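You operate a simulated robot arm through the tools that you are given. There is no shell and no other tool. Be economical: measure what you need, move in short steps, check, and stop when the job is done.

You run a simulated robot arm. Do the job below in one go: nothing can be reset, and whatever is moved stays where it is left.

Task
Gauge the blue stack under the height dial and set the orange slider to its height.
Fine: leave the foot down on it.

The check looks at the end state, three seconds after you hand in, the way a careful person would. Anything else that was tipped, shoved, dropped, spilled or broken makes it a failure.

Robot
A 6-joint arm with a two-finger parallel gripper, fixed in place. Base frame: the origin is at the foot of the arm, x ahead of it, y to its left, z up; the work surface is at about z = 840. Lengths are in mm, angles in degrees, forces in N, time in s.
With the tool pointing down near the work surface it reaches from about 240 to 640 mm from the base axis. Its first joint turns from -66.0 to 66.0 degrees. Payload 2.7 kg.
Tool frame: the origin (TCP) lies between the finger pads and is the grasp point; the fingertips stand 23 mm ahead of it; z points along the fingers, y is the line along which they close. Largest opening 94 mm; finger width 38, thickness 10; the body of the gripper, 54 by 96 mm, starts 39 mm behind the TCP.
Orientation is that of the tool frame in the base frame, as a unit quaternion [x, y, z, w]. With the fingers straight down and closing along the base's y, the tool's x points along the base's -x, its y along +y and its z along -z.

Tools
- The arm moves only by the tool send_rows. Its argument "series" is a list of rows, each an object of numbers (a shift or turn left out is 0, a gripper value left out holds the last): "dx", "dy", "dz": the shift along the tool's x, y, z in mm; "rx", "ry", "rz": the turn, a rotation vector about the tool's x, y, z in degrees; "hand": the finger opening in mm, from 0 to 94. In form: [{"dx": .., "dy": .., "dz": .., "rx": .., "ry": .., "rz": .., "hand": ..}, ...]. A call has 1 to 8 rows; each row shifts and turns the commanded pose from where the row before left it, along the tool's axes as they then stand. Each row takes 0.2 s and may step no farther than 50 mm and 8.6 degrees from the row before; otherwise, or with a gripper value out of range, the whole call is refused. A pose out of reach is approached as far as the arm can. The call stops where the force on the tool passes 40 N (or 10 N more than at its start, if that is more) or the arm is blocked; 0.2 s more then pass. The fingers move at their own pace (about 45 mm/s each) and stop on an object; they squeeze with about 33 N. The grip force told is the motor's: it shows also when the fingers shut on nothing. Time passes only in rows, and 0.2 s behind the last, so rows that do not move let the fingers close. The reply holds the time, the measured pose of the TCP, the force on the tool along the base axes, the opening and the grip force, in the units named above and with some noise, with the torque about the TCP (base axes, N m) and any sound that the robot's microphone picked up.
- Cameras (640 x 400 px; columns grow to the right, rows downward): "scene" is fixed at [72.4, -423.8, 1422.1]; the picture's right is [0.81, -0.59, 0.00], its down [-0.24, -0.33, -0.91] and it looks along [0.54, 0.74, -0.40] (base axes); focal length 333 px, centre (320, 200). "wrist" rides on the gripper at [86, 16, -74] in the tool frame; the picture's right is [-0.18, 0.98, 0.00], its down [-0.58, -0.11, -0.81] and it looks along [-0.79, -0.15, 0.59] (tool axes); focal length 243 px, centre (320, 200). There is no depth. A picture from a camera that has moved, and an enlarged one, comes with that camera's place and axes in the base frame and with its lens.
- grab_frame(camera): a new picture of that camera. It takes no simulated time.
- inspect(camera, box): a new picture of the part [left, top, right, bottom] of that camera's present view, enlarged. It takes no simulated time.
- sign_off(): hands the job in; it is judged then, once.

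Go step by step. Nothing tells you positions but the pictures and the camera data: compare them with the known pose of the tool, close in by small moves and look again before you grip or let go. The budget is 120 turns and 84 pictures, counting those below and the enlarged ones. Unless the task says otherwise, let go and move clear before handing in, and close with one line.

The tools are called after ">>>" as name(argument=value, ...) on one line, values as JSON. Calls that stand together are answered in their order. send_rows: Moves the arm, as the interface text tells. Its arguments: {"type":"object","properties":{"series":{"type":"array"}},"required":["series"]} The other tools are called the same way: grab_frame (camera) takes a picture; inspect (camera, box) takes an enlarged picture of a part of a camera's view; sign_off () hands the job in.

At the start:

```text
clock: 0.0
position: [373.1, 124.9, 1244.1]
tool_rot: [0.0, 1.0, 0.0, 0.0]
force: [0.1, 0.5, 0.1]
ft_torque: [-0.01, 0.02, 0.03]
grip_width: 93.9
grasp_force: 0.1
```

scene: 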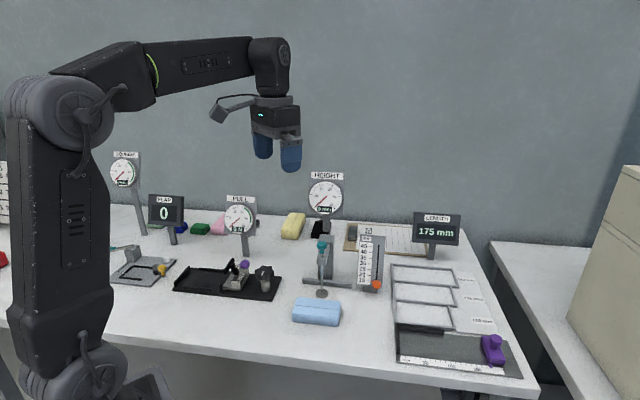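
wrist: 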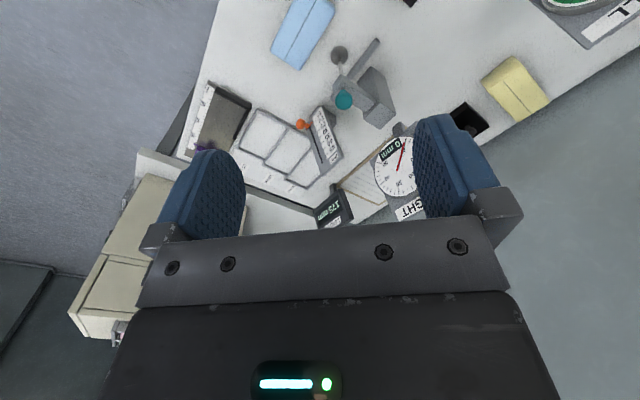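

I see a height gauge with a teal-knobbed foot, a blue stack in front of it, and an orange slider on a vertical scale. I'll zoom in before moving.

>>> inspect(camera="scene", box=[270, 160, 430, 340])

>>> inspect(camera="wrist", box=[240, 0, 460, 220])

>>> inspect(camera="scene", box=[340, 220, 400, 300])

```text
2.22 times, centred on (350, 250) of scene
camera zoom: at [72.4, -423.8, 1422.1], right [0.81, -0.59, 0.0], down [-0.24, -0.33, -0.91], along [0.54, 0.74, -0.4], focal length 741 px, centre (253, 89)
```

zoom: 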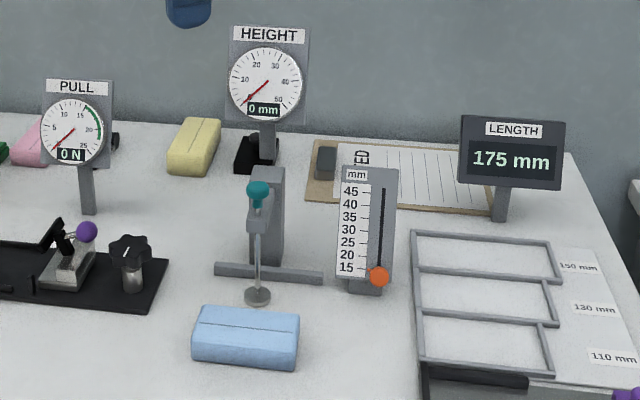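

```text
1.82 times, centred on (350, 110) of wrist
camera zoom: at [285.7, 139.9, 1317.6], right [0.18, 0.98, 0.0], down [0.58, -0.11, 0.81], along [0.79, -0.15, -0.59], focal length 441 px, centre (266, 364)
```

zoom: 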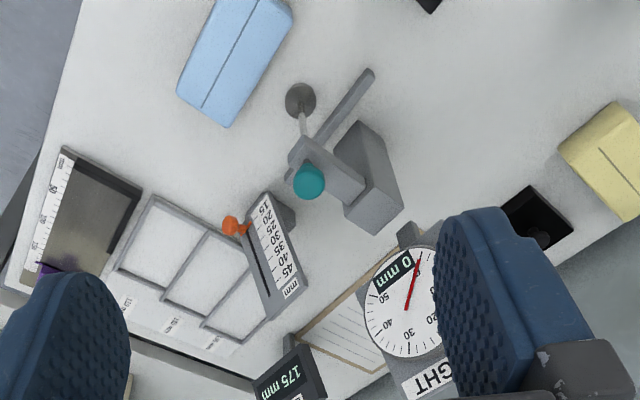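

```text
5.00 times, centred on (370, 260) of scene
camera zoom: at [72.4, -423.8, 1422.1], right [0.81, -0.59, 0.0], down [-0.24, -0.33, -0.91], along [0.54, 0.74, -0.4], focal length 1666 px, centre (70, -100)
```

zoom: 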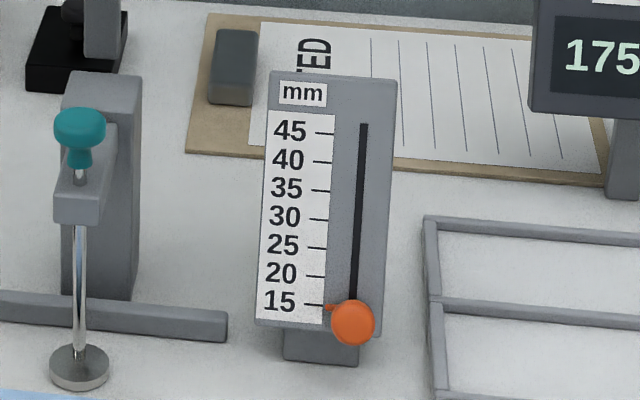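

The foot is at about (489,140), its knob at z≈992, and the slider sits at the bottom of its scale. I'll zoom in on the stack and the knob.

>>> inspect(camera="scene", box=[285, 285, 350, 330])

>>> inspect(camera="wrist", box=[260, 0, 410, 140])

>>> inspect(camera="scene", box=[300, 230, 350, 300])

```text
8.89 times, centred on (318, 308) of scene
camera zoom: at [72.4, -423.8, 1422.1], right [0.81, -0.59, 0.0], down [-0.24, -0.33, -0.91], along [0.54, 0.74, -0.4], focal length 2962 px, centre (342, -756)
```

zoom: 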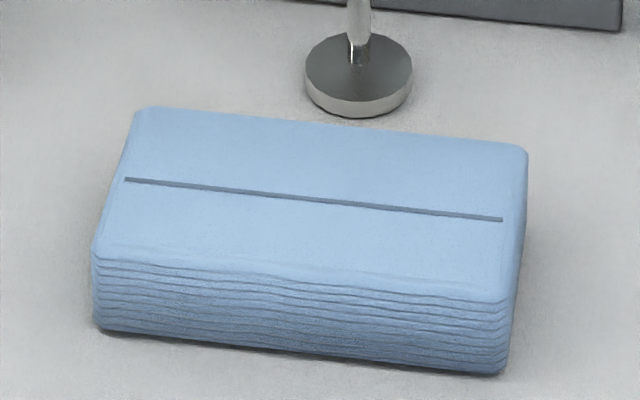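

```text
2.86 times, centred on (335, 70) of wrist
camera zoom: at [285.7, 139.9, 1317.6], right [0.18, 0.98, 0.0], down [0.58, -0.11, 0.81], along [0.79, -0.15, -0.59], focal length 693 px, centre (277, 571)
```

zoom: 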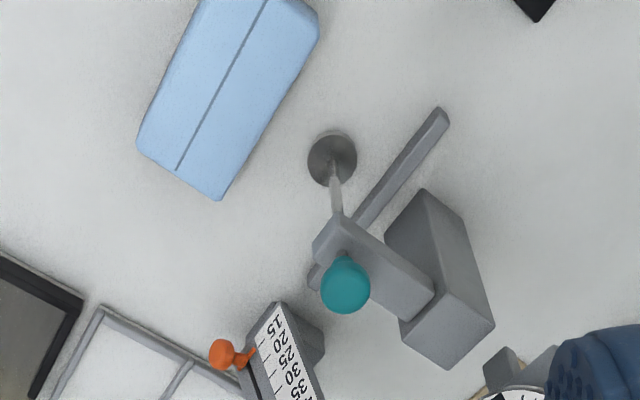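

```text
5.71 times, centred on (325, 265) of scene
camera zoom: at [72.4, -423.8, 1422.1], right [0.81, -0.59, 0.0], down [-0.24, -0.33, -0.91], along [0.54, 0.74, -0.4], focal length 1904 px, centre (291, -171)
```

zoom: 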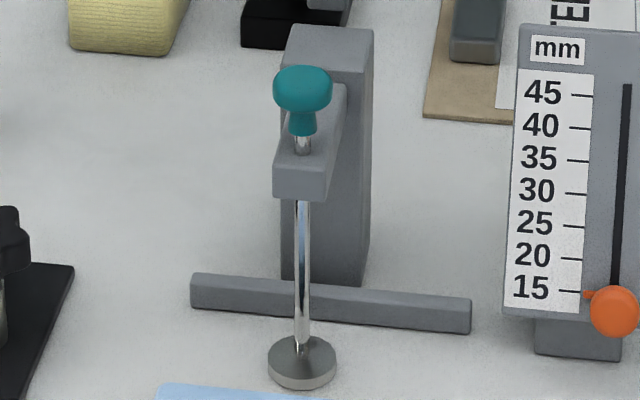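

The stack (about 110×57 mm, roughly (439,91)) lies parallel to the gauge fence, which runs at 45°, directly in front of the foot. I'll yaw the gripper 45° and approach above the knob, then look again.

>>> send_rows(series=[{"rz": -7.5}, {"rz": -7.5}, {"rz": -7.5}, {"rz": -7.5}, {"rz": -7.5}, {"rz": -7.5}, {"dx": -30, "dy": -35}, {"dx": -30, "dy": -35, "dz": 15}])

>>> send_rows(series=[{"dz": 45}, {"dz": 45}])

>>> grab_frame(camera="wrist")

>>> grab_frame(camera="scene")

```text
clock: 1.8
position: [464.7, 119.6, 1229.4]
tool_rot: [-0.383, 0.924, 0.0, 0.0]
force: [-0.3, -0.7, -0.3]
ft_torque: [-0.01, 0.09, -0.02]
grip_width: 94.0
grasp_force: 0.0
```

```text
clock: 2.4
position: [468.2, 116.6, 1141.8]
tool_rot: [-0.383, 0.924, 0.0, 0.001]
force: [0.4, -1.0, 0.6]
ft_torque: [-0.01, -0.01, -0.01]
grip_width: 94.1
grasp_force: 0.1
```

```text
75 pictures are left
camera wrist: at [394.4, 65.9, 1214.6], right [-0.56, 0.83, 0.0], down [0.49, 0.33, 0.81], along [0.67, 0.46, -0.59], focal length 243 px, centre (320, 200)
```

wrist: 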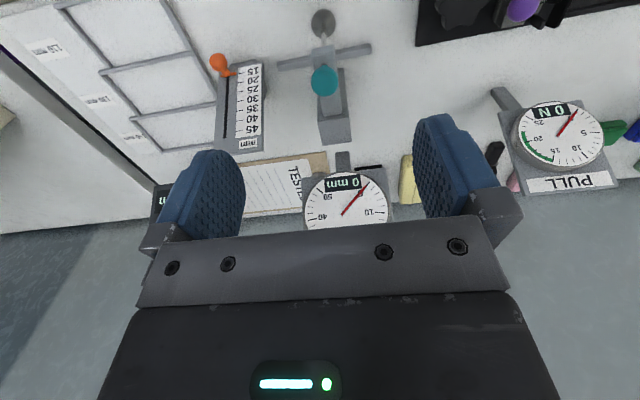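

```text
74 pictures are left
```

scene: 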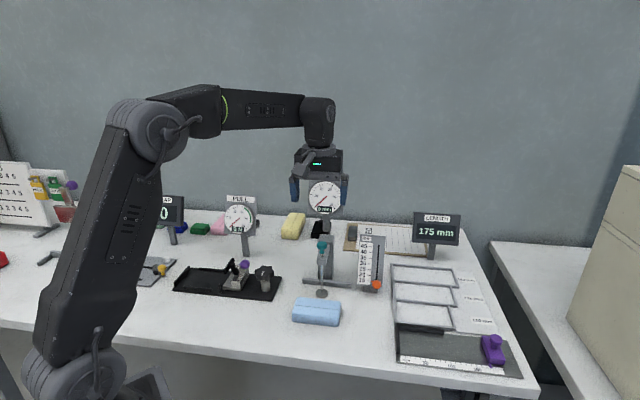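

The knob resolves to about (489.5,137). I'll move over it and partly descend.

>>> send_rows(series=[{"dx": -30}, {"dz": 45}, {"dz": 45}, {}])

>>> grab_frame(camera="wrist")

>>> inspect(camera="scene", box=[280, 190, 380, 310])

```text
clock: 3.4
position: [486.3, 137.2, 1052.2]
tool_rot: [-0.382, 0.924, -0.001, 0.001]
force: [0.0, -1.0, -0.4]
ft_torque: [0.02, -0.03, 0.0]
grip_width: 94.0
grasp_force: 0.0
```

```text
73 pictures are left
camera wrist: at [412.7, 86.8, 1124.2], right [-0.56, 0.83, 0.0], down [0.49, 0.33, 0.81], along [0.67, 0.46, -0.59], focal length 243 px, centre (320, 200)
```

wrist: 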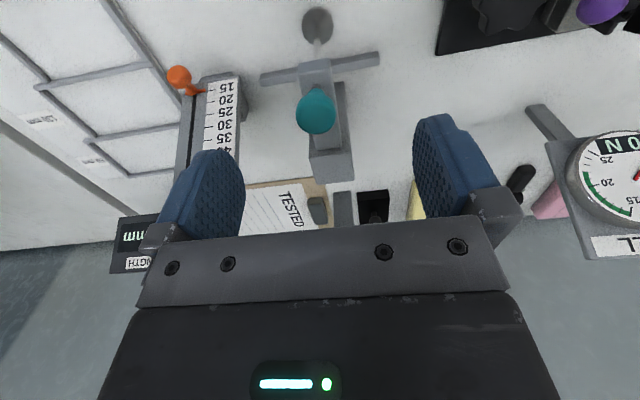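

```text
3.33 times, centred on (330, 250) of scene
camera zoom: at [72.4, -423.8, 1422.1], right [0.81, -0.59, 0.0], down [-0.24, -0.33, -0.91], along [0.54, 0.74, -0.4], focal length 1111 px, centre (287, 33)
```

zoom: 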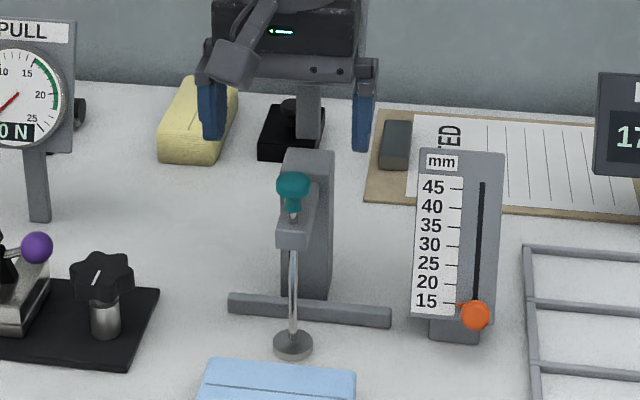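

The knob is between the fingers in plan. I'll descend to its height and check before closing.

>>> send_rows(series=[{"dy": -1.5, "dz": 30}, {"dz": 29}, {}])

>>> grab_frame(camera="wrist")

>>> inspect(camera="scene", box=[280, 190, 380, 310])

```text
clock: 4.2
position: [487.7, 137.3, 992.1]
tool_rot: [-0.382, 0.924, -0.001, 0.0]
force: [-0.1, 0.8, 1.3]
ft_torque: [-0.01, 0.02, -0.03]
grip_width: 93.9
grasp_force: 0.1
```

```text
71 pictures are left
camera wrist: at [414.4, 86.6, 1065.3], right [-0.56, 0.83, 0.0], down [0.49, 0.33, 0.81], along [0.67, 0.46, -0.59], focal length 243 px, centre (320, 200)
```

wrist: 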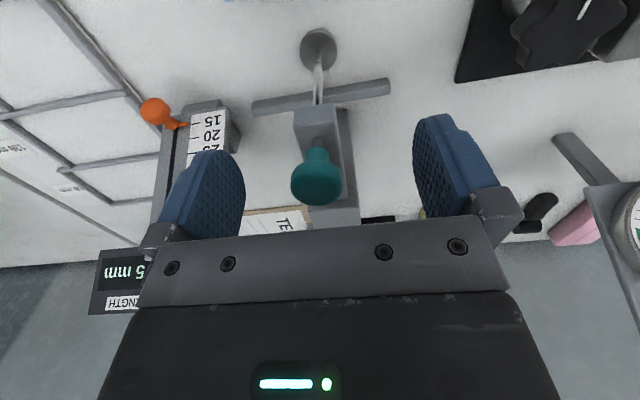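

```text
3.33 times, centred on (330, 250) of scene
camera zoom: at [72.4, -423.8, 1422.1], right [0.81, -0.59, 0.0], down [-0.24, -0.33, -0.91], along [0.54, 0.74, -0.4], focal length 1111 px, centre (287, 33)
```

zoom: 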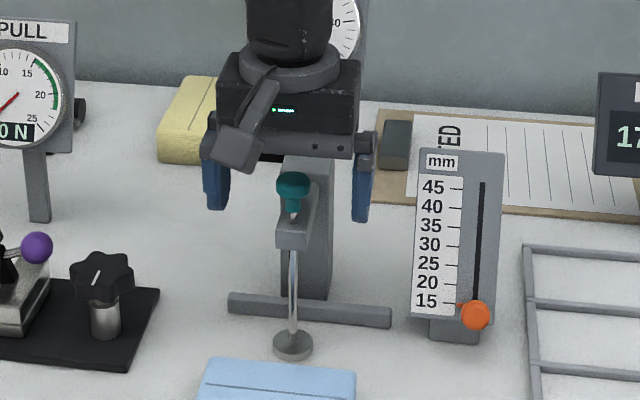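

The knob is centered between the fingers, so I'll close on it.

>>> send_rows(series=[{"hand": 40}, {}, {}, {"hand": 10}, {}, {}, {}])

>>> grab_frame(camera="wrist")

```text
clock: 5.8
position: [488.7, 136.4, 993.1]
tool_rot: [-0.381, 0.924, -0.001, 0.001]
force: [18.6, -16.3, -0.2]
ft_torque: [0.31, -0.15, -0.13]
grip_width: 25.3
grasp_force: 45.1
```

```text
69 pictures are left
camera wrist: at [415.5, 85.2, 1065.8], right [-0.56, 0.83, 0.0], down [0.49, 0.33, 0.81], along [0.67, 0.45, -0.59], focal length 243 px, centre (320, 200)
```

wrist: 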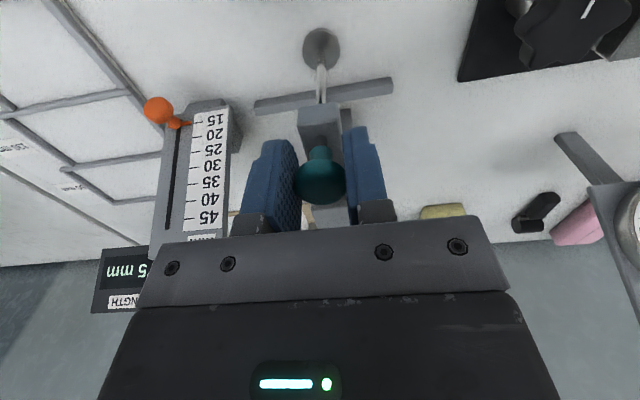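

The grip is firm but there's about 25 N of side load. I'll relieve it by shifting slightly, then lift a little.

>>> send_rows(series=[{"dy": -1.5}, {}, {"dz": -5}, {"dz": -5}, {}])

```text
clock: 7.0
position: [487.9, 135.0, 1001.3]
tool_rot: [-0.382, 0.924, 0.0, 0.0]
force: [22.5, -6.6, -0.9]
ft_torque: [0.02, 0.15, 0.06]
grip_width: 25.2
grasp_force: 44.9
```

>>> send_rows(series=[{"dy": -1.5, "dx": -1}, {}, {"dz": -8}, {"dz": -8}, {}])

>>> grab_frame(camera="wrist")

>>> inspect(camera="scene", box=[280, 170, 380, 310])

```text
clock: 8.2
position: [489.1, 136.0, 1016.2]
tool_rot: [-0.382, 0.924, -0.001, -0.004]
force: [-17.1, -14.0, 0.1]
ft_torque: [-0.29, 0.17, -0.07]
grip_width: 25.2
grasp_force: 44.4
```

```text
68 pictures are left
camera wrist: at [416.5, 85.2, 1089.7], right [-0.56, 0.83, 0.0], down [0.49, 0.34, 0.8], along [0.66, 0.45, -0.6], focal length 243 px, centre (320, 200)
```

wrist: 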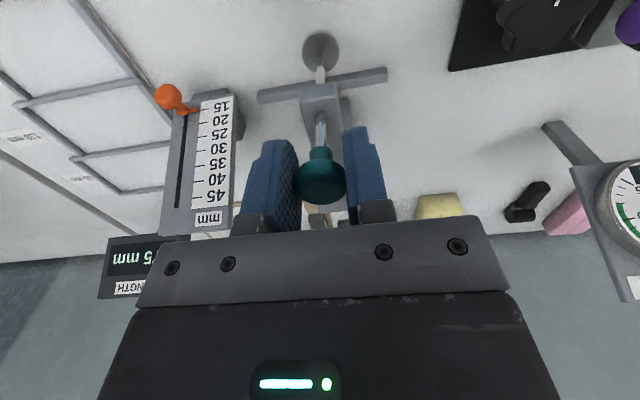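

```text
2.86 times, centred on (330, 240) of scene
camera zoom: at [71.9, -424.2, 1422.0], right [0.81, -0.59, 0.0], down [-0.24, -0.33, -0.91], along [0.54, 0.74, -0.4], focal length 952 px, centre (291, 86)
```

zoom: 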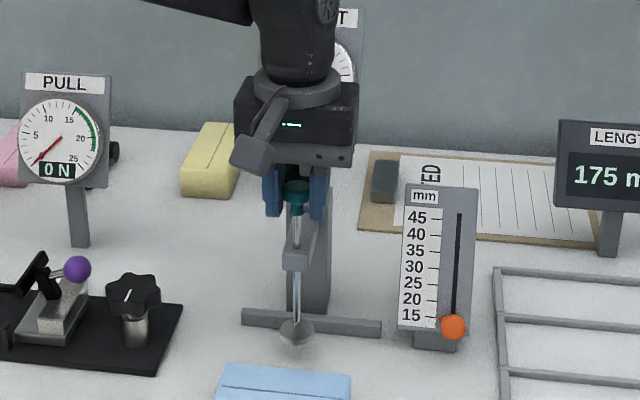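

The foot rises with the knob at no noticeable vertical force. I'll lift further, easing the side load.

>>> send_rows(series=[{"dx": 1, "dz": -8}, {"dz": -8}, {"dz": -8}, {}])

```text
clock: 9.2
position: [489.3, 135.7, 1041.7]
tool_rot: [-0.382, 0.924, -0.001, 0.001]
force: [-4.5, -17.0, -0.2]
ft_torque: [-0.35, 0.52, -0.01]
grip_width: 25.2
grasp_force: 44.5
```

>>> send_rows(series=[{"dx": 0.7, "dz": -5}, {"dz": -5}, {}])

>>> grab_frame(camera="wrist")

>>> grab_frame(camera="scene")

```text
clock: 10.0
position: [489.5, 135.6, 1049.2]
tool_rot: [-0.383, 0.924, 0.0, 0.001]
force: [3.4, -11.0, -11.2]
ft_torque: [0.25, -0.44, -0.04]
grip_width: 25.1
grasp_force: 44.7
```

```text
66 pictures are left
camera wrist: at [416.0, 85.0, 1122.0], right [-0.56, 0.83, 0.0], down [0.49, 0.33, 0.81], along [0.67, 0.46, -0.59], focal length 243 px, centre (320, 200)
```

wrist: 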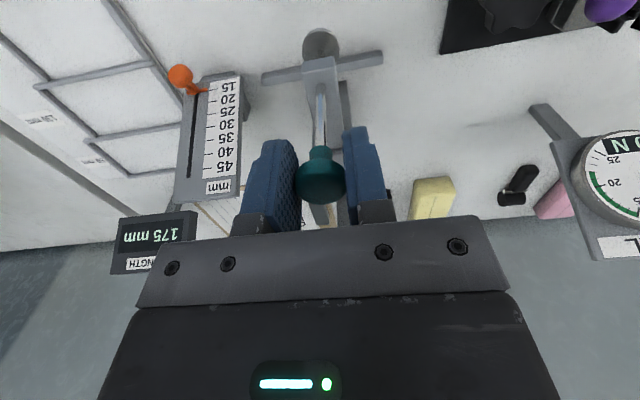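

```text
65 pictures are left
```

scene: 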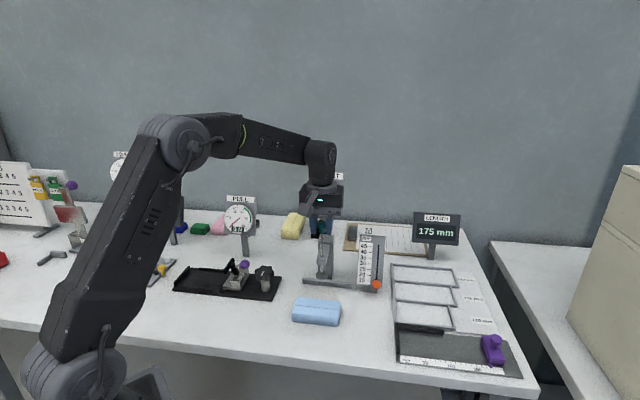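

The foot reached its upper stop, about 56 mm up. I'll loosen the fingers a little to see whether it stays.

>>> send_rows(series=[{"dz": 1}, {"hand": 32}, {}, {}])

>>> inspect(camera="scene", box=[280, 170, 380, 310])

>>> grab_frame(camera="wrist")

```text
clock: 11.0
position: [487.6, 134.5, 1049.5]
tool_rot: [-0.382, 0.924, -0.001, 0.001]
force: [-0.2, 0.2, 0.3]
ft_torque: [0.0, 0.03, 0.04]
grip_width: 31.9
grasp_force: 0.0
```

```text
2.86 times, centred on (330, 240) of scene
camera zoom: at [72.4, -423.8, 1422.1], right [0.81, -0.59, 0.0], down [-0.24, -0.33, -0.91], along [0.54, 0.74, -0.4], focal length 952 px, centre (291, 86)
```

zoom: 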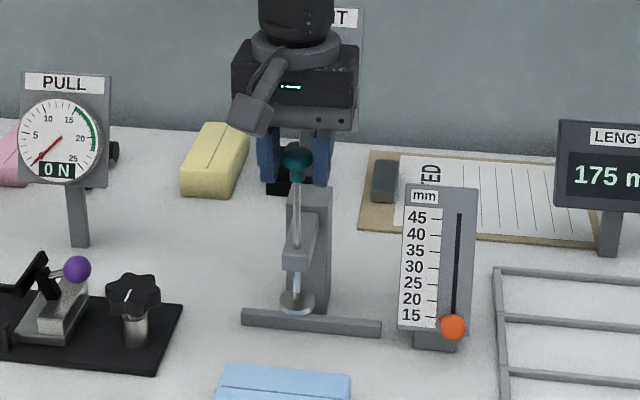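

```text
63 pictures are left
camera wrist: at [415.4, 85.2, 1122.0], right [-0.56, 0.83, 0.0], down [0.49, 0.33, 0.81], along [0.67, 0.46, -0.59], focal length 243 px, centre (320, 200)
```

wrist: 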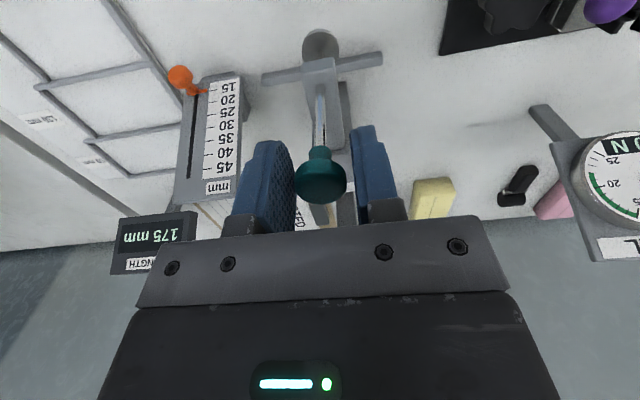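

The foot stays up on its own. I'll open, rise clear of the knob, back off in front of the stack and look.

>>> send_rows(series=[{"hand": 70}, {}, {"dz": -25}, {"dz": -25}, {"dx": 35}, {"dx": 35}, {"dx": 35}, {"dx": 35}])

>>> send_rows(series=[{"dz": 45}, {"dz": 45}, {}])

>>> grab_frame(camera="wrist")

>>> grab_frame(camera="scene")

```text
clock: 12.8
position: [390.0, 36.2, 1098.8]
tool_rot: [-0.383, 0.924, 0.0, -0.001]
force: [0.1, -0.4, -0.9]
ft_torque: [0.01, -0.01, -0.04]
grip_width: 70.1
grasp_force: 0.0
```

```text
clock: 13.6
position: [390.0, 39.3, 1007.4]
tool_rot: [-0.383, 0.924, 0.0, 0.0]
force: [0.9, 0.1, -0.3]
ft_torque: [0.03, -0.02, -0.02]
grip_width: 69.9
grasp_force: 0.0
```

```text
62 pictures are left
camera wrist: at [316.7, -9.8, 1080.9], right [-0.56, 0.83, 0.0], down [0.49, 0.33, 0.81], along [0.67, 0.45, -0.59], focal length 243 px, centre (320, 200)
```

wrist: 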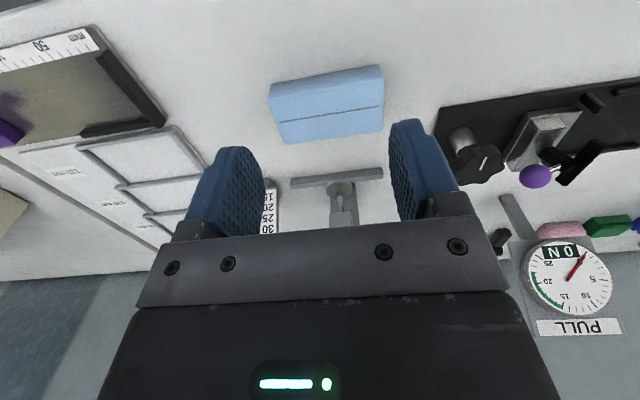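

```text
61 pictures are left
```

scene: 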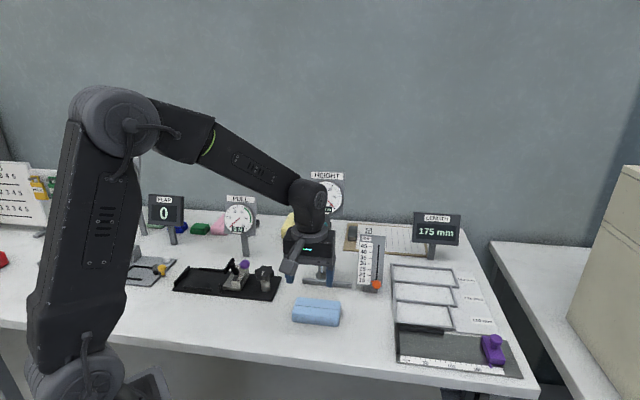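

The stack lies from about n=334 to 394 along the approach line, squared to within about 2°. I'll back off a little, descend, and tilt so the body stays clear of the beam.

>>> send_rows(series=[{"dx": 17, "dy": -3}, {"dz": 45}, {"dz": 45}, {"dz": 20}, {"ry": -5}, {"ry": -5}, {}])

>>> grab_frame(camera="wrist")

>>> inspect(camera="scene", box=[240, 220, 400, 340])

```text
clock: 15.2
position: [380.6, 23.2, 900.0]
tool_rot: [-0.382, 0.92, 0.033, 0.082]
force: [0.6, 0.4, 0.0]
ft_torque: [-0.03, -0.01, 0.0]
grip_width: 70.2
grasp_force: 0.0
```

```text
60 pictures are left
camera wrist: at [299.1, -36.0, 955.5], right [-0.57, 0.82, 0.03], down [0.38, 0.23, 0.9], along [0.73, 0.52, -0.44], focal length 243 px, centre (320, 200)
```

wrist: 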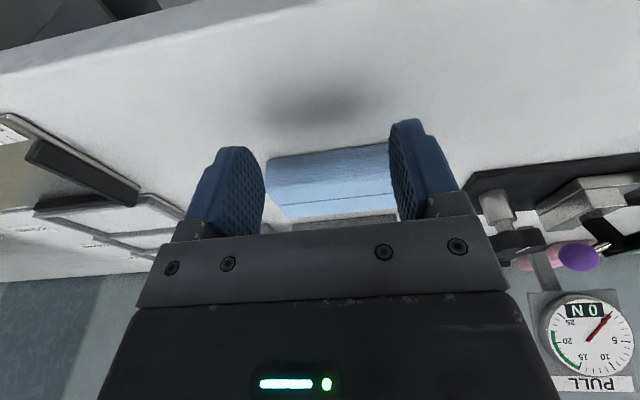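

```text
3.33 times, centred on (320, 280) of scene
camera zoom: at [72.4, -423.8, 1422.1], right [0.81, -0.59, 0.0], down [-0.24, -0.33, -0.91], along [0.54, 0.74, -0.4], focal length 1111 px, centre (320, -67)
```

zoom: 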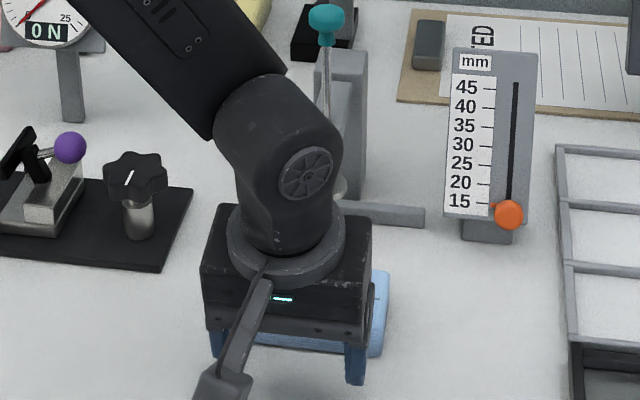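

I'm in front of the stack with clearance. I'll lower to just above the table and start pushing toward the gauge.

>>> send_rows(series=[{"dz": 15.75, "dx": 2.8}, {"dz": 14.75, "dx": 2.6}, {}])

>>> inspect(camera="scene", box=[260, 230, 380, 340])

```text
clock: 16.0
position: [379.7, 23.4, 870.0]
tool_rot: [-0.381, 0.921, 0.032, 0.08]
force: [1.0, 0.5, 0.7]
ft_torque: [-0.02, 0.04, -0.01]
grip_width: 69.9
grasp_force: 0.0
```

```text
3.64 times, centred on (320, 285) of scene
camera zoom: at [72.4, -423.8, 1422.1], right [0.81, -0.59, 0.0], down [-0.24, -0.33, -0.91], along [0.54, 0.74, -0.4], focal length 1212 px, centre (320, -109)
```

zoom: 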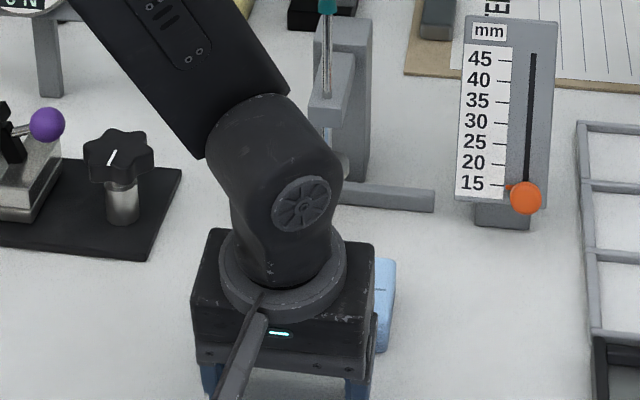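

>>> send_rows(series=[{"dx": -9.85, "dz": 1.74}, {"dx": -9.85, "dz": 1.74}, {"dx": -9.85, "dz": 1.74}, {"dx": -9.85, "dz": 1.74}, {"dx": -9.85, "dz": 1.74}, {}])

>>> grab_frame(camera="wrist")

>>> inspect(camera="scene", box=[260, 230, 380, 340])

```text
clock: 17.4
position: [415.2, 56.9, 869.0]
tool_rot: [-0.382, 0.92, 0.033, 0.08]
force: [-0.5, -0.5, 0.8]
ft_torque: [-0.02, -0.01, 0.01]
grip_width: 70.1
grasp_force: 0.1
```

```text
57 pictures are left
camera wrist: at [333.2, -1.9, 926.4], right [-0.57, 0.82, 0.03], down [0.38, 0.23, 0.9], along [0.73, 0.52, -0.44], focal length 243 px, centre (320, 200)
```

wrist: 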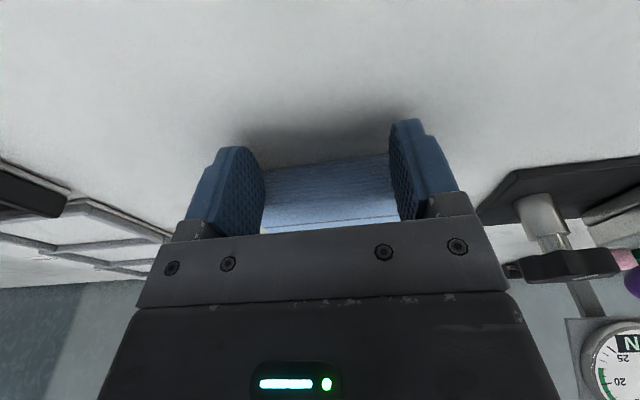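

```text
3.64 times, centred on (320, 285) of scene
camera zoom: at [72.4, -423.8, 1422.1], right [0.81, -0.59, 0.0], down [-0.24, -0.33, -0.91], along [0.54, 0.74, -0.4], focal length 1212 px, centre (320, -109)
```

zoom: 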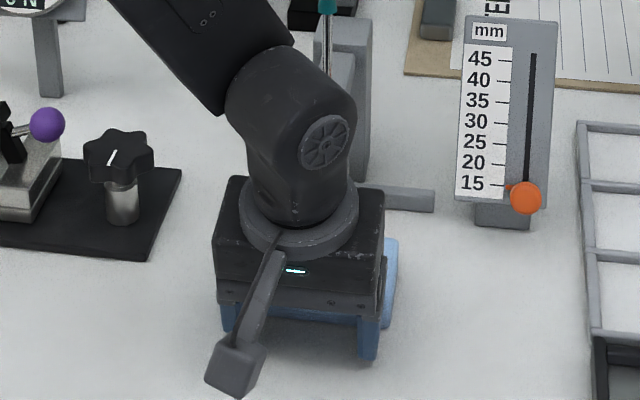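

The stack is sliding ahead of the fingers with little force. I'll keep pushing in small steps.

>>> send_rows(series=[{"dx": -9.85, "dz": 1.74}, {"dx": -9.85, "dz": 1.74}, {"dx": -9.85, "dz": 1.74}, {"dx": -9.85, "dz": 1.74}, {}])

>>> inspect(camera="scene", box=[260, 190, 380, 340])

>>> grab_frame(camera="wrist")

```text
clock: 18.6
position: [442.8, 83.7, 868.6]
tool_rot: [-0.381, 0.92, 0.034, 0.082]
force: [-0.5, -0.4, -0.6]
ft_torque: [0.03, 0.04, 0.03]
grip_width: 70.2
grasp_force: 0.1
```

```text
2.67 times, centred on (320, 265) of scene
camera zoom: at [72.4, -423.8, 1422.1], right [0.81, -0.59, 0.0], down [-0.24, -0.33, -0.91], along [0.54, 0.74, -0.4], focal length 889 px, centre (320, 27)
```

zoom: 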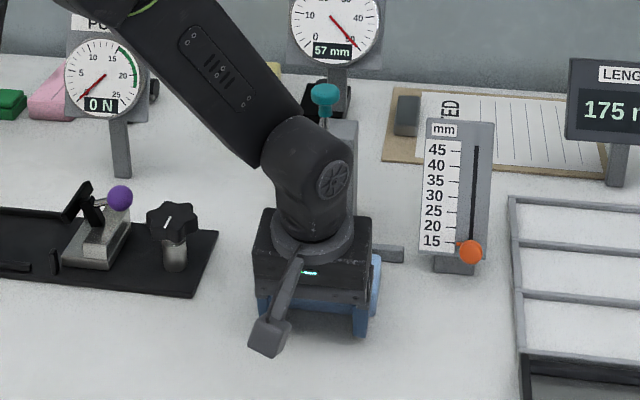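

```text
54 pictures are left
camera wrist: at [361.1, 26.3, 926.0], right [-0.57, 0.82, 0.03], down [0.38, 0.23, 0.9], along [0.73, 0.52, -0.44], focal length 243 px, centre (320, 200)
```

wrist: 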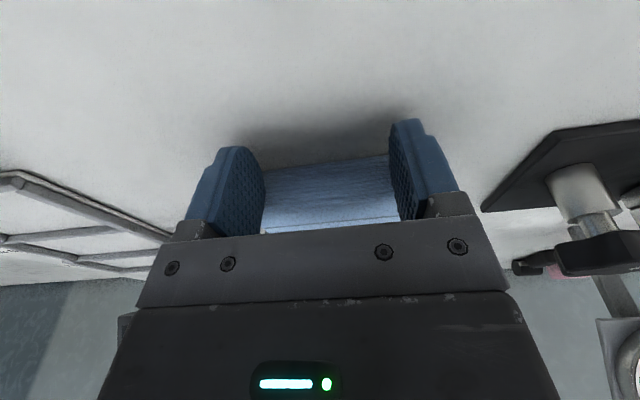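

The dial reads 57 mm with the foot raised. I'll do the last bit of the push gently.

>>> send_rows(series=[{"dx": -4.93, "dz": 0.87}, {"dx": -4.93, "dz": 0.87}, {"dx": -4.93, "dz": 0.87}, {"dx": -3.94, "dz": 0.7}, {}])

>>> inspect(camera="scene", box=[260, 190, 380, 340])

```text
clock: 19.8
position: [457.3, 99.7, 868.7]
tool_rot: [-0.381, 0.92, 0.033, 0.08]
force: [-0.6, -0.3, 0.4]
ft_torque: [0.03, -0.01, 0.03]
grip_width: 70.2
grasp_force: 0.0
```

```text
2.67 times, centred on (320, 265) of scene
camera zoom: at [72.4, -423.8, 1422.1], right [0.81, -0.59, 0.0], down [-0.24, -0.33, -0.91], along [0.54, 0.74, -0.4], focal length 889 px, centre (320, 27)
```

zoom: 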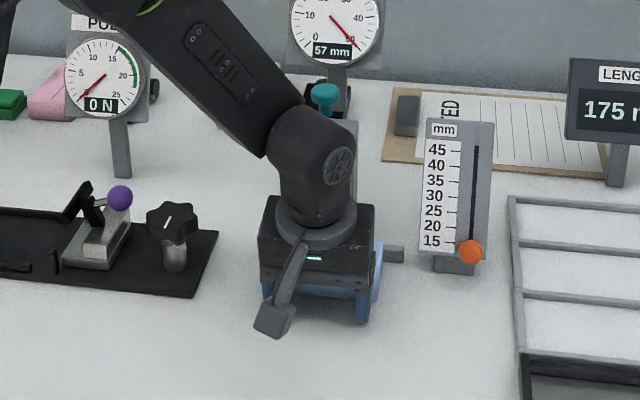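

The stack's center should now be near n≈445, under the foot. I'll retreat horizontally and look.

>>> send_rows(series=[{"dx": 19.7, "dz": -3.5}, {"dx": 29.5, "dz": -5.2}, {"dx": 29.5, "dz": -5.2}, {"dx": 29.5, "dz": -5.2}, {"dz": -40, "dx": -7}, {"dz": -40, "dx": -7, "ry": 5}, {"ry": 5}])

>>> grab_frame(camera="wrist")

>>> inspect(camera="scene", box=[260, 190, 380, 340])

```text
clock: 21.4
position: [380.6, 20.0, 951.0]
tool_rot: [-0.383, 0.924, -0.001, -0.001]
force: [0.6, -1.0, -1.1]
ft_torque: [0.01, -0.01, 0.02]
grip_width: 70.2
grasp_force: 0.1
```

```text
52 pictures are left
camera wrist: at [308.1, -30.6, 1023.6], right [-0.56, 0.83, 0.0], down [0.49, 0.34, 0.81], along [0.67, 0.45, -0.59], focal length 243 px, centre (320, 200)
```

wrist: 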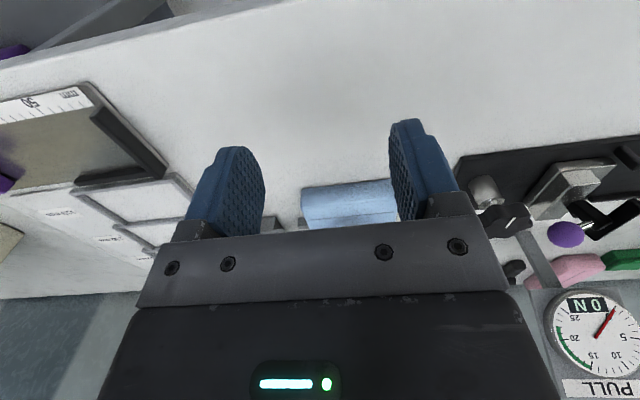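

```text
2.67 times, centred on (320, 265) of scene
camera zoom: at [72.4, -423.8, 1422.1], right [0.81, -0.59, 0.0], down [-0.24, -0.33, -0.91], along [0.54, 0.74, -0.4], focal length 889 px, centre (320, 27)
```

zoom: 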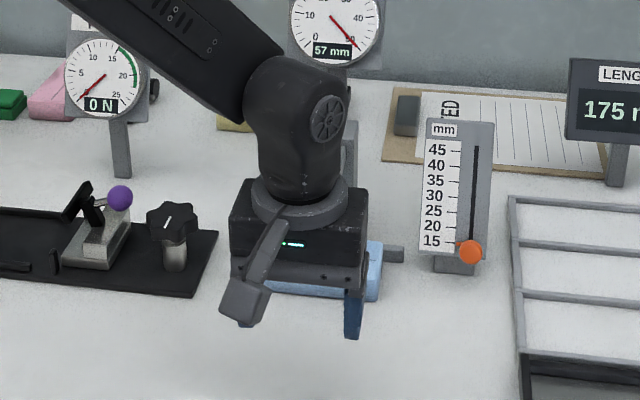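

>>> send_rows(series=[{"dz": -45, "hand": 60}, {"dz": -45}, {"dz": -45}, {"dz": -45}, {"dz": -45}, {}])

>>> grab_frame(camera="wrist")

>>> inspect(camera="scene", box=[270, 210, 370, 330])

```text
clock: 22.8
position: [377.2, 20.6, 1175.6]
tool_rot: [-0.383, 0.924, 0.0, 0.001]
force: [-0.7, -1.3, -0.3]
ft_torque: [-0.01, 0.0, -0.01]
grip_width: 60.0
grasp_force: 0.0
```

```text
50 pictures are left
camera wrist: at [305.0, -29.5, 1248.5], right [-0.56, 0.83, 0.0], down [0.49, 0.33, 0.81], along [0.67, 0.45, -0.59], focal length 243 px, centre (320, 200)
```

wrist: 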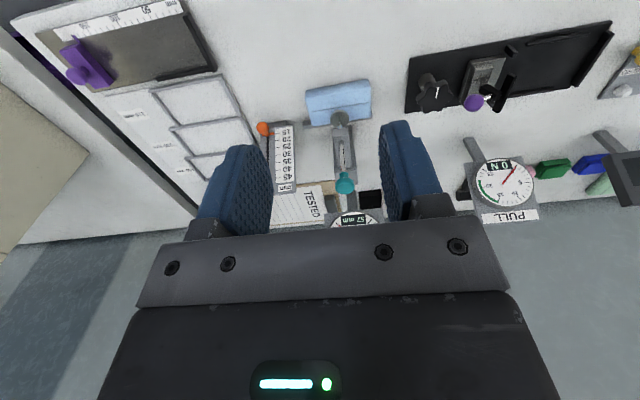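

```text
3.33 times, centred on (320, 270) of scene
camera zoom: at [72.4, -423.8, 1422.1], right [0.81, -0.59, 0.0], down [-0.24, -0.33, -0.91], along [0.54, 0.74, -0.4], focal length 1111 px, centre (320, -33)
```

zoom: 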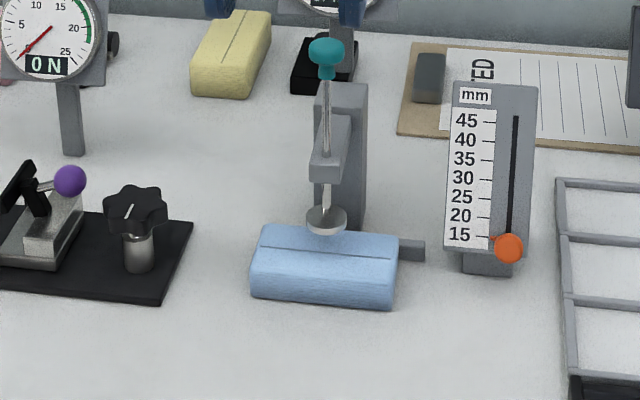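

The stack is centered under the raised foot. I'll return to the knob.

>>> send_rows(series=[{"dx": -40, "dy": 2}, {"dx": -40}, {"dx": -40}, {"dx": -40}, {"dz": 40}, {"dz": 35}, {}])

>>> grab_frame(camera="wrist")

```text
clock: 24.4
position: [487.3, 136.6, 1097.9]
tool_rot: [-0.383, 0.924, 0.0, 0.002]
force: [-0.1, 0.7, 0.7]
ft_torque: [0.02, 0.0, 0.0]
grip_width: 60.1
grasp_force: 0.0
```

```text
48 pictures are left
camera wrist: at [414.2, 85.3, 1171.5], right [-0.56, 0.83, 0.0], down [0.49, 0.33, 0.81], along [0.67, 0.46, -0.59], focal length 243 px, centre (320, 200)
```

wrist: 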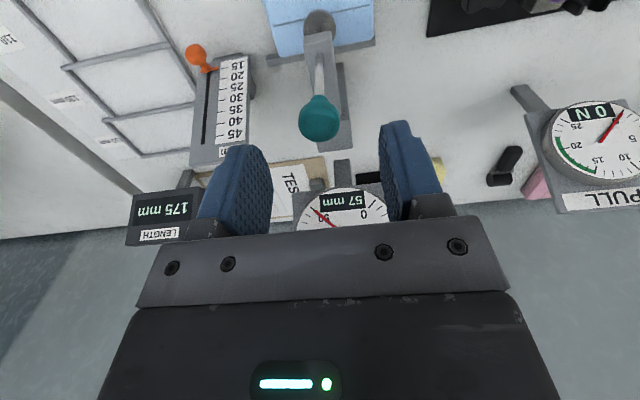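

>>> send_rows(series=[{"dy": -2, "dx": -0.5, "dz": 24}, {"dz": 24}, {"hand": 40}, {"hand": 10}, {}, {}])

```text
clock: 25.8
position: [489.4, 135.1, 1048.4]
tool_rot: [-0.383, 0.924, 0.001, -0.002]
force: [-22.4, 17.9, 0.1]
ft_torque: [-0.28, 0.18, 0.09]
grip_width: 25.3
grasp_force: 45.1
```

>>> send_rows(series=[{"dy": 1.2}, {"dz": 6}, {"dz": 6}, {"dz": 6}, {}])

>>> inspect(camera="scene", box=[270, 190, 370, 310])

>>> grab_frame(camera="wrist")

```text
clock: 27.0
position: [490.1, 134.5, 1032.9]
tool_rot: [-0.383, 0.924, 0.001, 0.0]
force: [-23.4, 16.5, -0.9]
ft_torque: [0.23, -0.34, 0.14]
grip_width: 25.2
grasp_force: 44.3
```

```text
3.33 times, centred on (320, 250) of scene
camera zoom: at [71.7, -423.3, 1422.3], right [0.81, -0.59, 0.0], down [-0.24, -0.33, -0.91], along [0.54, 0.74, -0.4], focal length 1111 px, centre (320, 33)
```

zoom: 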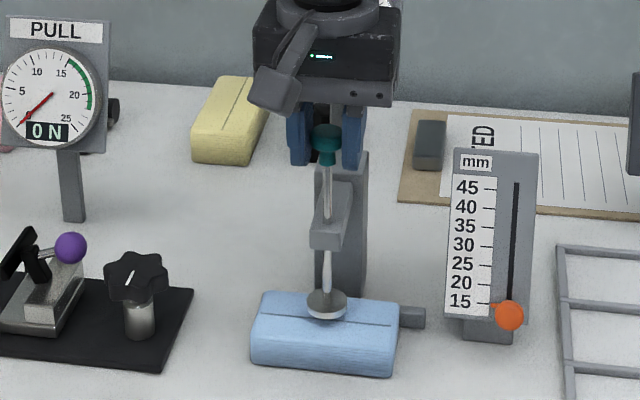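

```text
46 pictures are left
camera wrist: at [416.6, 85.2, 1106.0], right [-0.57, 0.82, 0.0], down [0.49, 0.33, 0.81], along [0.66, 0.46, -0.59], focal length 243 px, centre (320, 200)
```

wrist: 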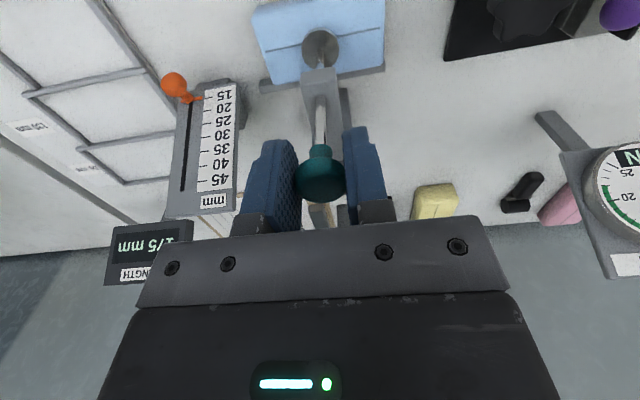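

>>> send_rows(series=[{"dy": 1.5}, {"dz": 3}, {"dz": 3}, {"dz": 2}, {}])

```text
clock: 28.2
position: [489.5, 135.9, 1027.0]
tool_rot: [-0.382, 0.924, 0.0, 0.0]
force: [-17.2, 8.9, -0.4]
ft_torque: [0.58, -0.22, -0.06]
grip_width: 25.2
grasp_force: 44.8
```

>>> send_rows(series=[{"dy": 1}, {"dz": 2}, {"dz": 2}, {"dz": 2}, {}])

>>> inspect(camera="scene", box=[290, 250, 350, 310])

```text
clock: 29.4
position: [489.8, 136.9, 1021.6]
tool_rot: [-0.382, 0.924, -0.001, -0.001]
force: [-15.8, -6.3, 6.4]
ft_torque: [-0.03, 0.27, -0.02]
grip_width: 25.3
grasp_force: 45.0
```

```text
6.67 times, centred on (320, 280) of scene
camera zoom: at [71.8, -424.0, 1422.1], right [0.81, -0.59, 0.0], down [-0.24, -0.33, -0.91], along [0.54, 0.74, -0.4], focal length 2222 px, centre (320, -333)
```

zoom: 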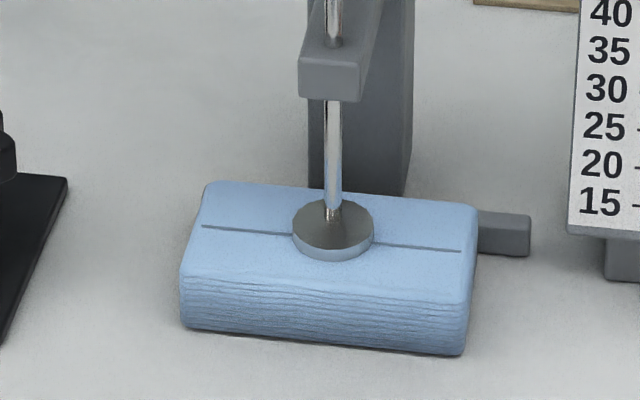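

There's a 6 N upward force and the foot appears to touch the stack. I'll step down a millimetre or so to confirm contact.

>>> send_rows(series=[{"dx": 0.5, "dz": 1}, {}])

>>> send_rows(series=[{"dz": 1}, {}])

```text
clock: 30.0
position: [490.6, 135.7, 1020.7]
tool_rot: [-0.383, 0.924, -0.001, 0.0]
force: [-11.5, -6.4, 12.0]
ft_torque: [-0.63, 0.81, 0.05]
grip_width: 24.9
grasp_force: 44.7
```

```text
clock: 30.6
position: [489.4, 135.7, 1021.5]
tool_rot: [-0.382, 0.924, -0.001, 0.002]
force: [-10.1, -9.4, 26.7]
ft_torque: [-0.41, 0.61, 0.02]
grip_width: 25.1
grasp_force: 45.2
```

Contact is solid (27 N, no further travel). I'll ease the press off and release the knob.

>>> send_rows(series=[{"dz": -1.2}, {}, {"hand": 40}, {}, {}, {"hand": 60}, {}])

>>> send_rows(series=[{"dz": -30}, {"dz": -35}, {"dz": -35}, {"dx": 45}, {"dx": 45}, {"dx": 45}, {}])

>>> inspect(camera="scene", box=[270, 170, 400, 320])

>>> grab_frame(camera="wrist")

```text
clock: 32.2
position: [490.3, 136.4, 1020.7]
tool_rot: [-0.383, 0.924, 0.0, -0.001]
force: [-0.5, 0.3, 0.3]
ft_torque: [-0.01, 0.0, 0.0]
grip_width: 60.1
grasp_force: 0.0
```

```text
clock: 33.8
position: [395.1, 44.9, 1117.3]
tool_rot: [-0.382, 0.924, -0.001, 0.0]
force: [-0.1, -0.1, 0.6]
ft_torque: [0.01, 0.02, 0.04]
grip_width: 60.1
grasp_force: 0.1
```

```text
2.67 times, centred on (335, 245) of scene
camera zoom: at [72.3, -423.9, 1422.1], right [0.81, -0.59, 0.0], down [-0.24, -0.33, -0.91], along [0.54, 0.74, -0.4], focal length 889 px, centre (280, 80)
```

zoom: 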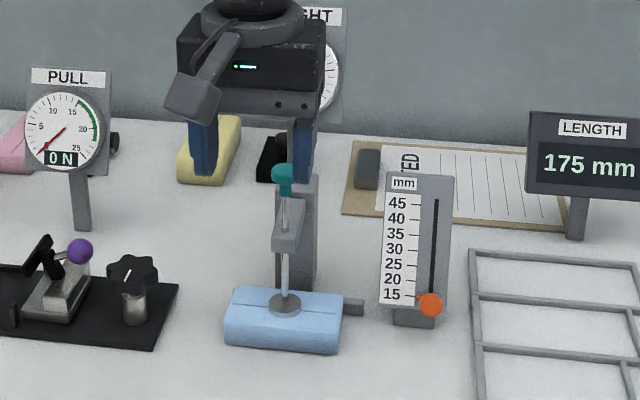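

```text
43 pictures are left
camera wrist: at [321.6, -5.6, 1189.4], right [-0.56, 0.83, 0.0], down [0.49, 0.33, 0.81], along [0.67, 0.46, -0.59], focal length 243 px, centre (320, 200)
```

wrist: 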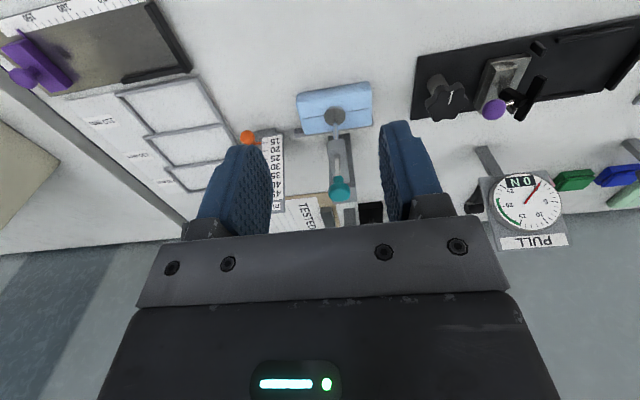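

I'll move toward the slider, which also uncovers the dial.

>>> send_rows(series=[{"dy": -45}, {"dy": -45}, {"dy": -45}, {"dx": -20}, {"dx": -20}, {}])

>>> inspect(camera="scene", box=[290, 160, 360, 220])

>>> inspect(camera="scene", box=[280, 180, 420, 320])

>>> grab_frame(camera="wrist")

```text
clock: 35.2
position: [516.1, -25.7, 1117.2]
tool_rot: [-0.382, 0.924, 0.0, 0.0]
force: [-0.6, -0.1, 0.2]
ft_torque: [-0.01, -0.01, -0.04]
grip_width: 60.1
grasp_force: 0.0
```

```text
6.67 times, centred on (325, 190) of scene
camera zoom: at [72.4, -423.8, 1422.1], right [0.81, -0.59, 0.0], down [-0.24, -0.33, -0.91], along [0.54, 0.74, -0.4], focal length 2222 px, centre (287, 267)
```

zoom: 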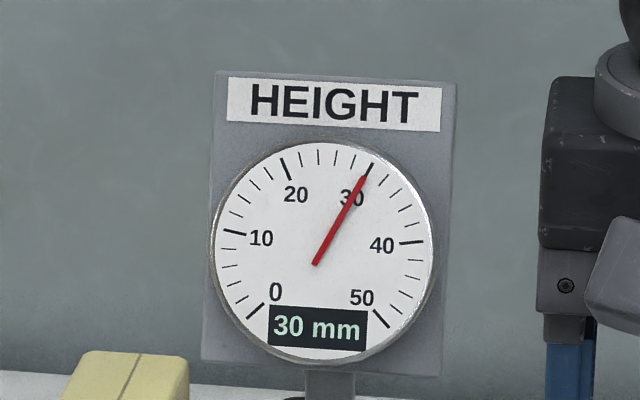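

```text
2.86 times, centred on (350, 250) of scene
camera zoom: at [72.4, -423.8, 1422.1], right [0.81, -0.59, 0.0], down [-0.24, -0.33, -0.91], along [0.54, 0.74, -0.4], focal length 952 px, centre (234, 57)
```

zoom: 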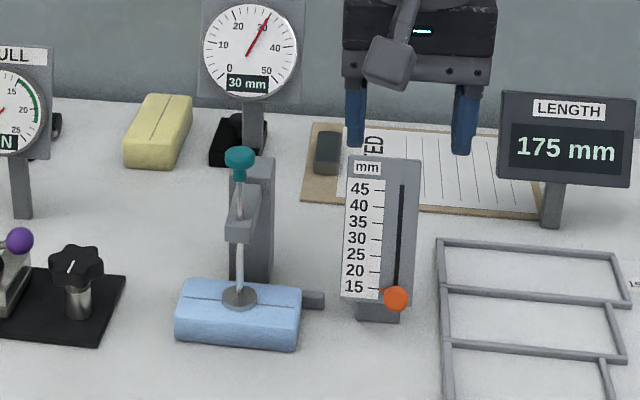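

```text
40 pictures are left
camera wrist: at [442.8, -75.6, 1191.1], right [-0.56, 0.83, 0.0], down [0.49, 0.33, 0.81], along [0.67, 0.46, -0.59], focal length 243 px, centre (320, 200)
```

wrist: 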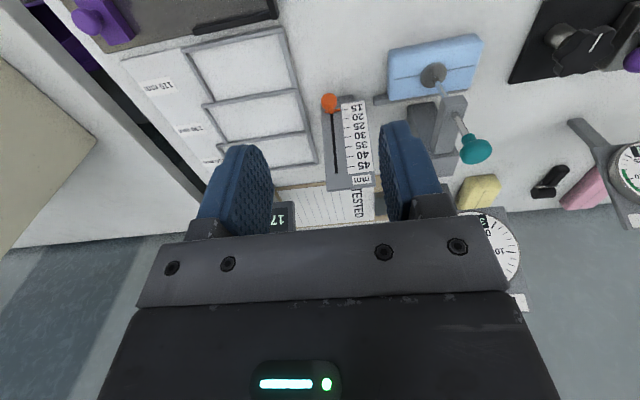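

The dial reads 30 mm with the foot down, and the slider ball is at about (590,42,893) on a board leaning back. I'll zoom in for geometry.

>>> inspect(camera="wrist", box=[290, 80, 390, 200])

>>> inspect(camera="scene", box=[345, 230, 395, 300])

```text
3.33 times, centred on (340, 140) of wrist
camera zoom: at [442.8, -75.6, 1191.1], right [-0.56, 0.83, 0.0], down [0.49, 0.33, 0.81], along [0.67, 0.46, -0.59], focal length 809 px, centre (253, 400)
```

zoom: 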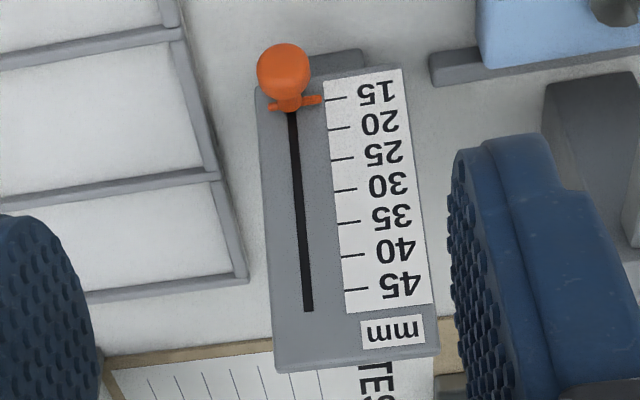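

```text
5.71 times, centred on (370, 265) of scene
camera zoom: at [72.4, -423.8, 1422.1], right [0.81, -0.59, 0.0], down [-0.24, -0.33, -0.91], along [0.54, 0.74, -0.4], focal length 1904 px, centre (34, -171)
```

zoom: 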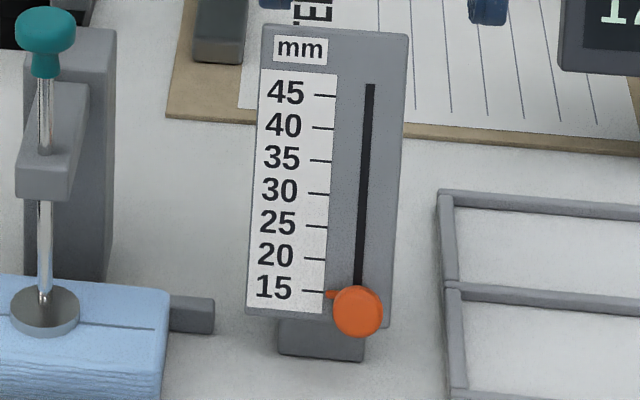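

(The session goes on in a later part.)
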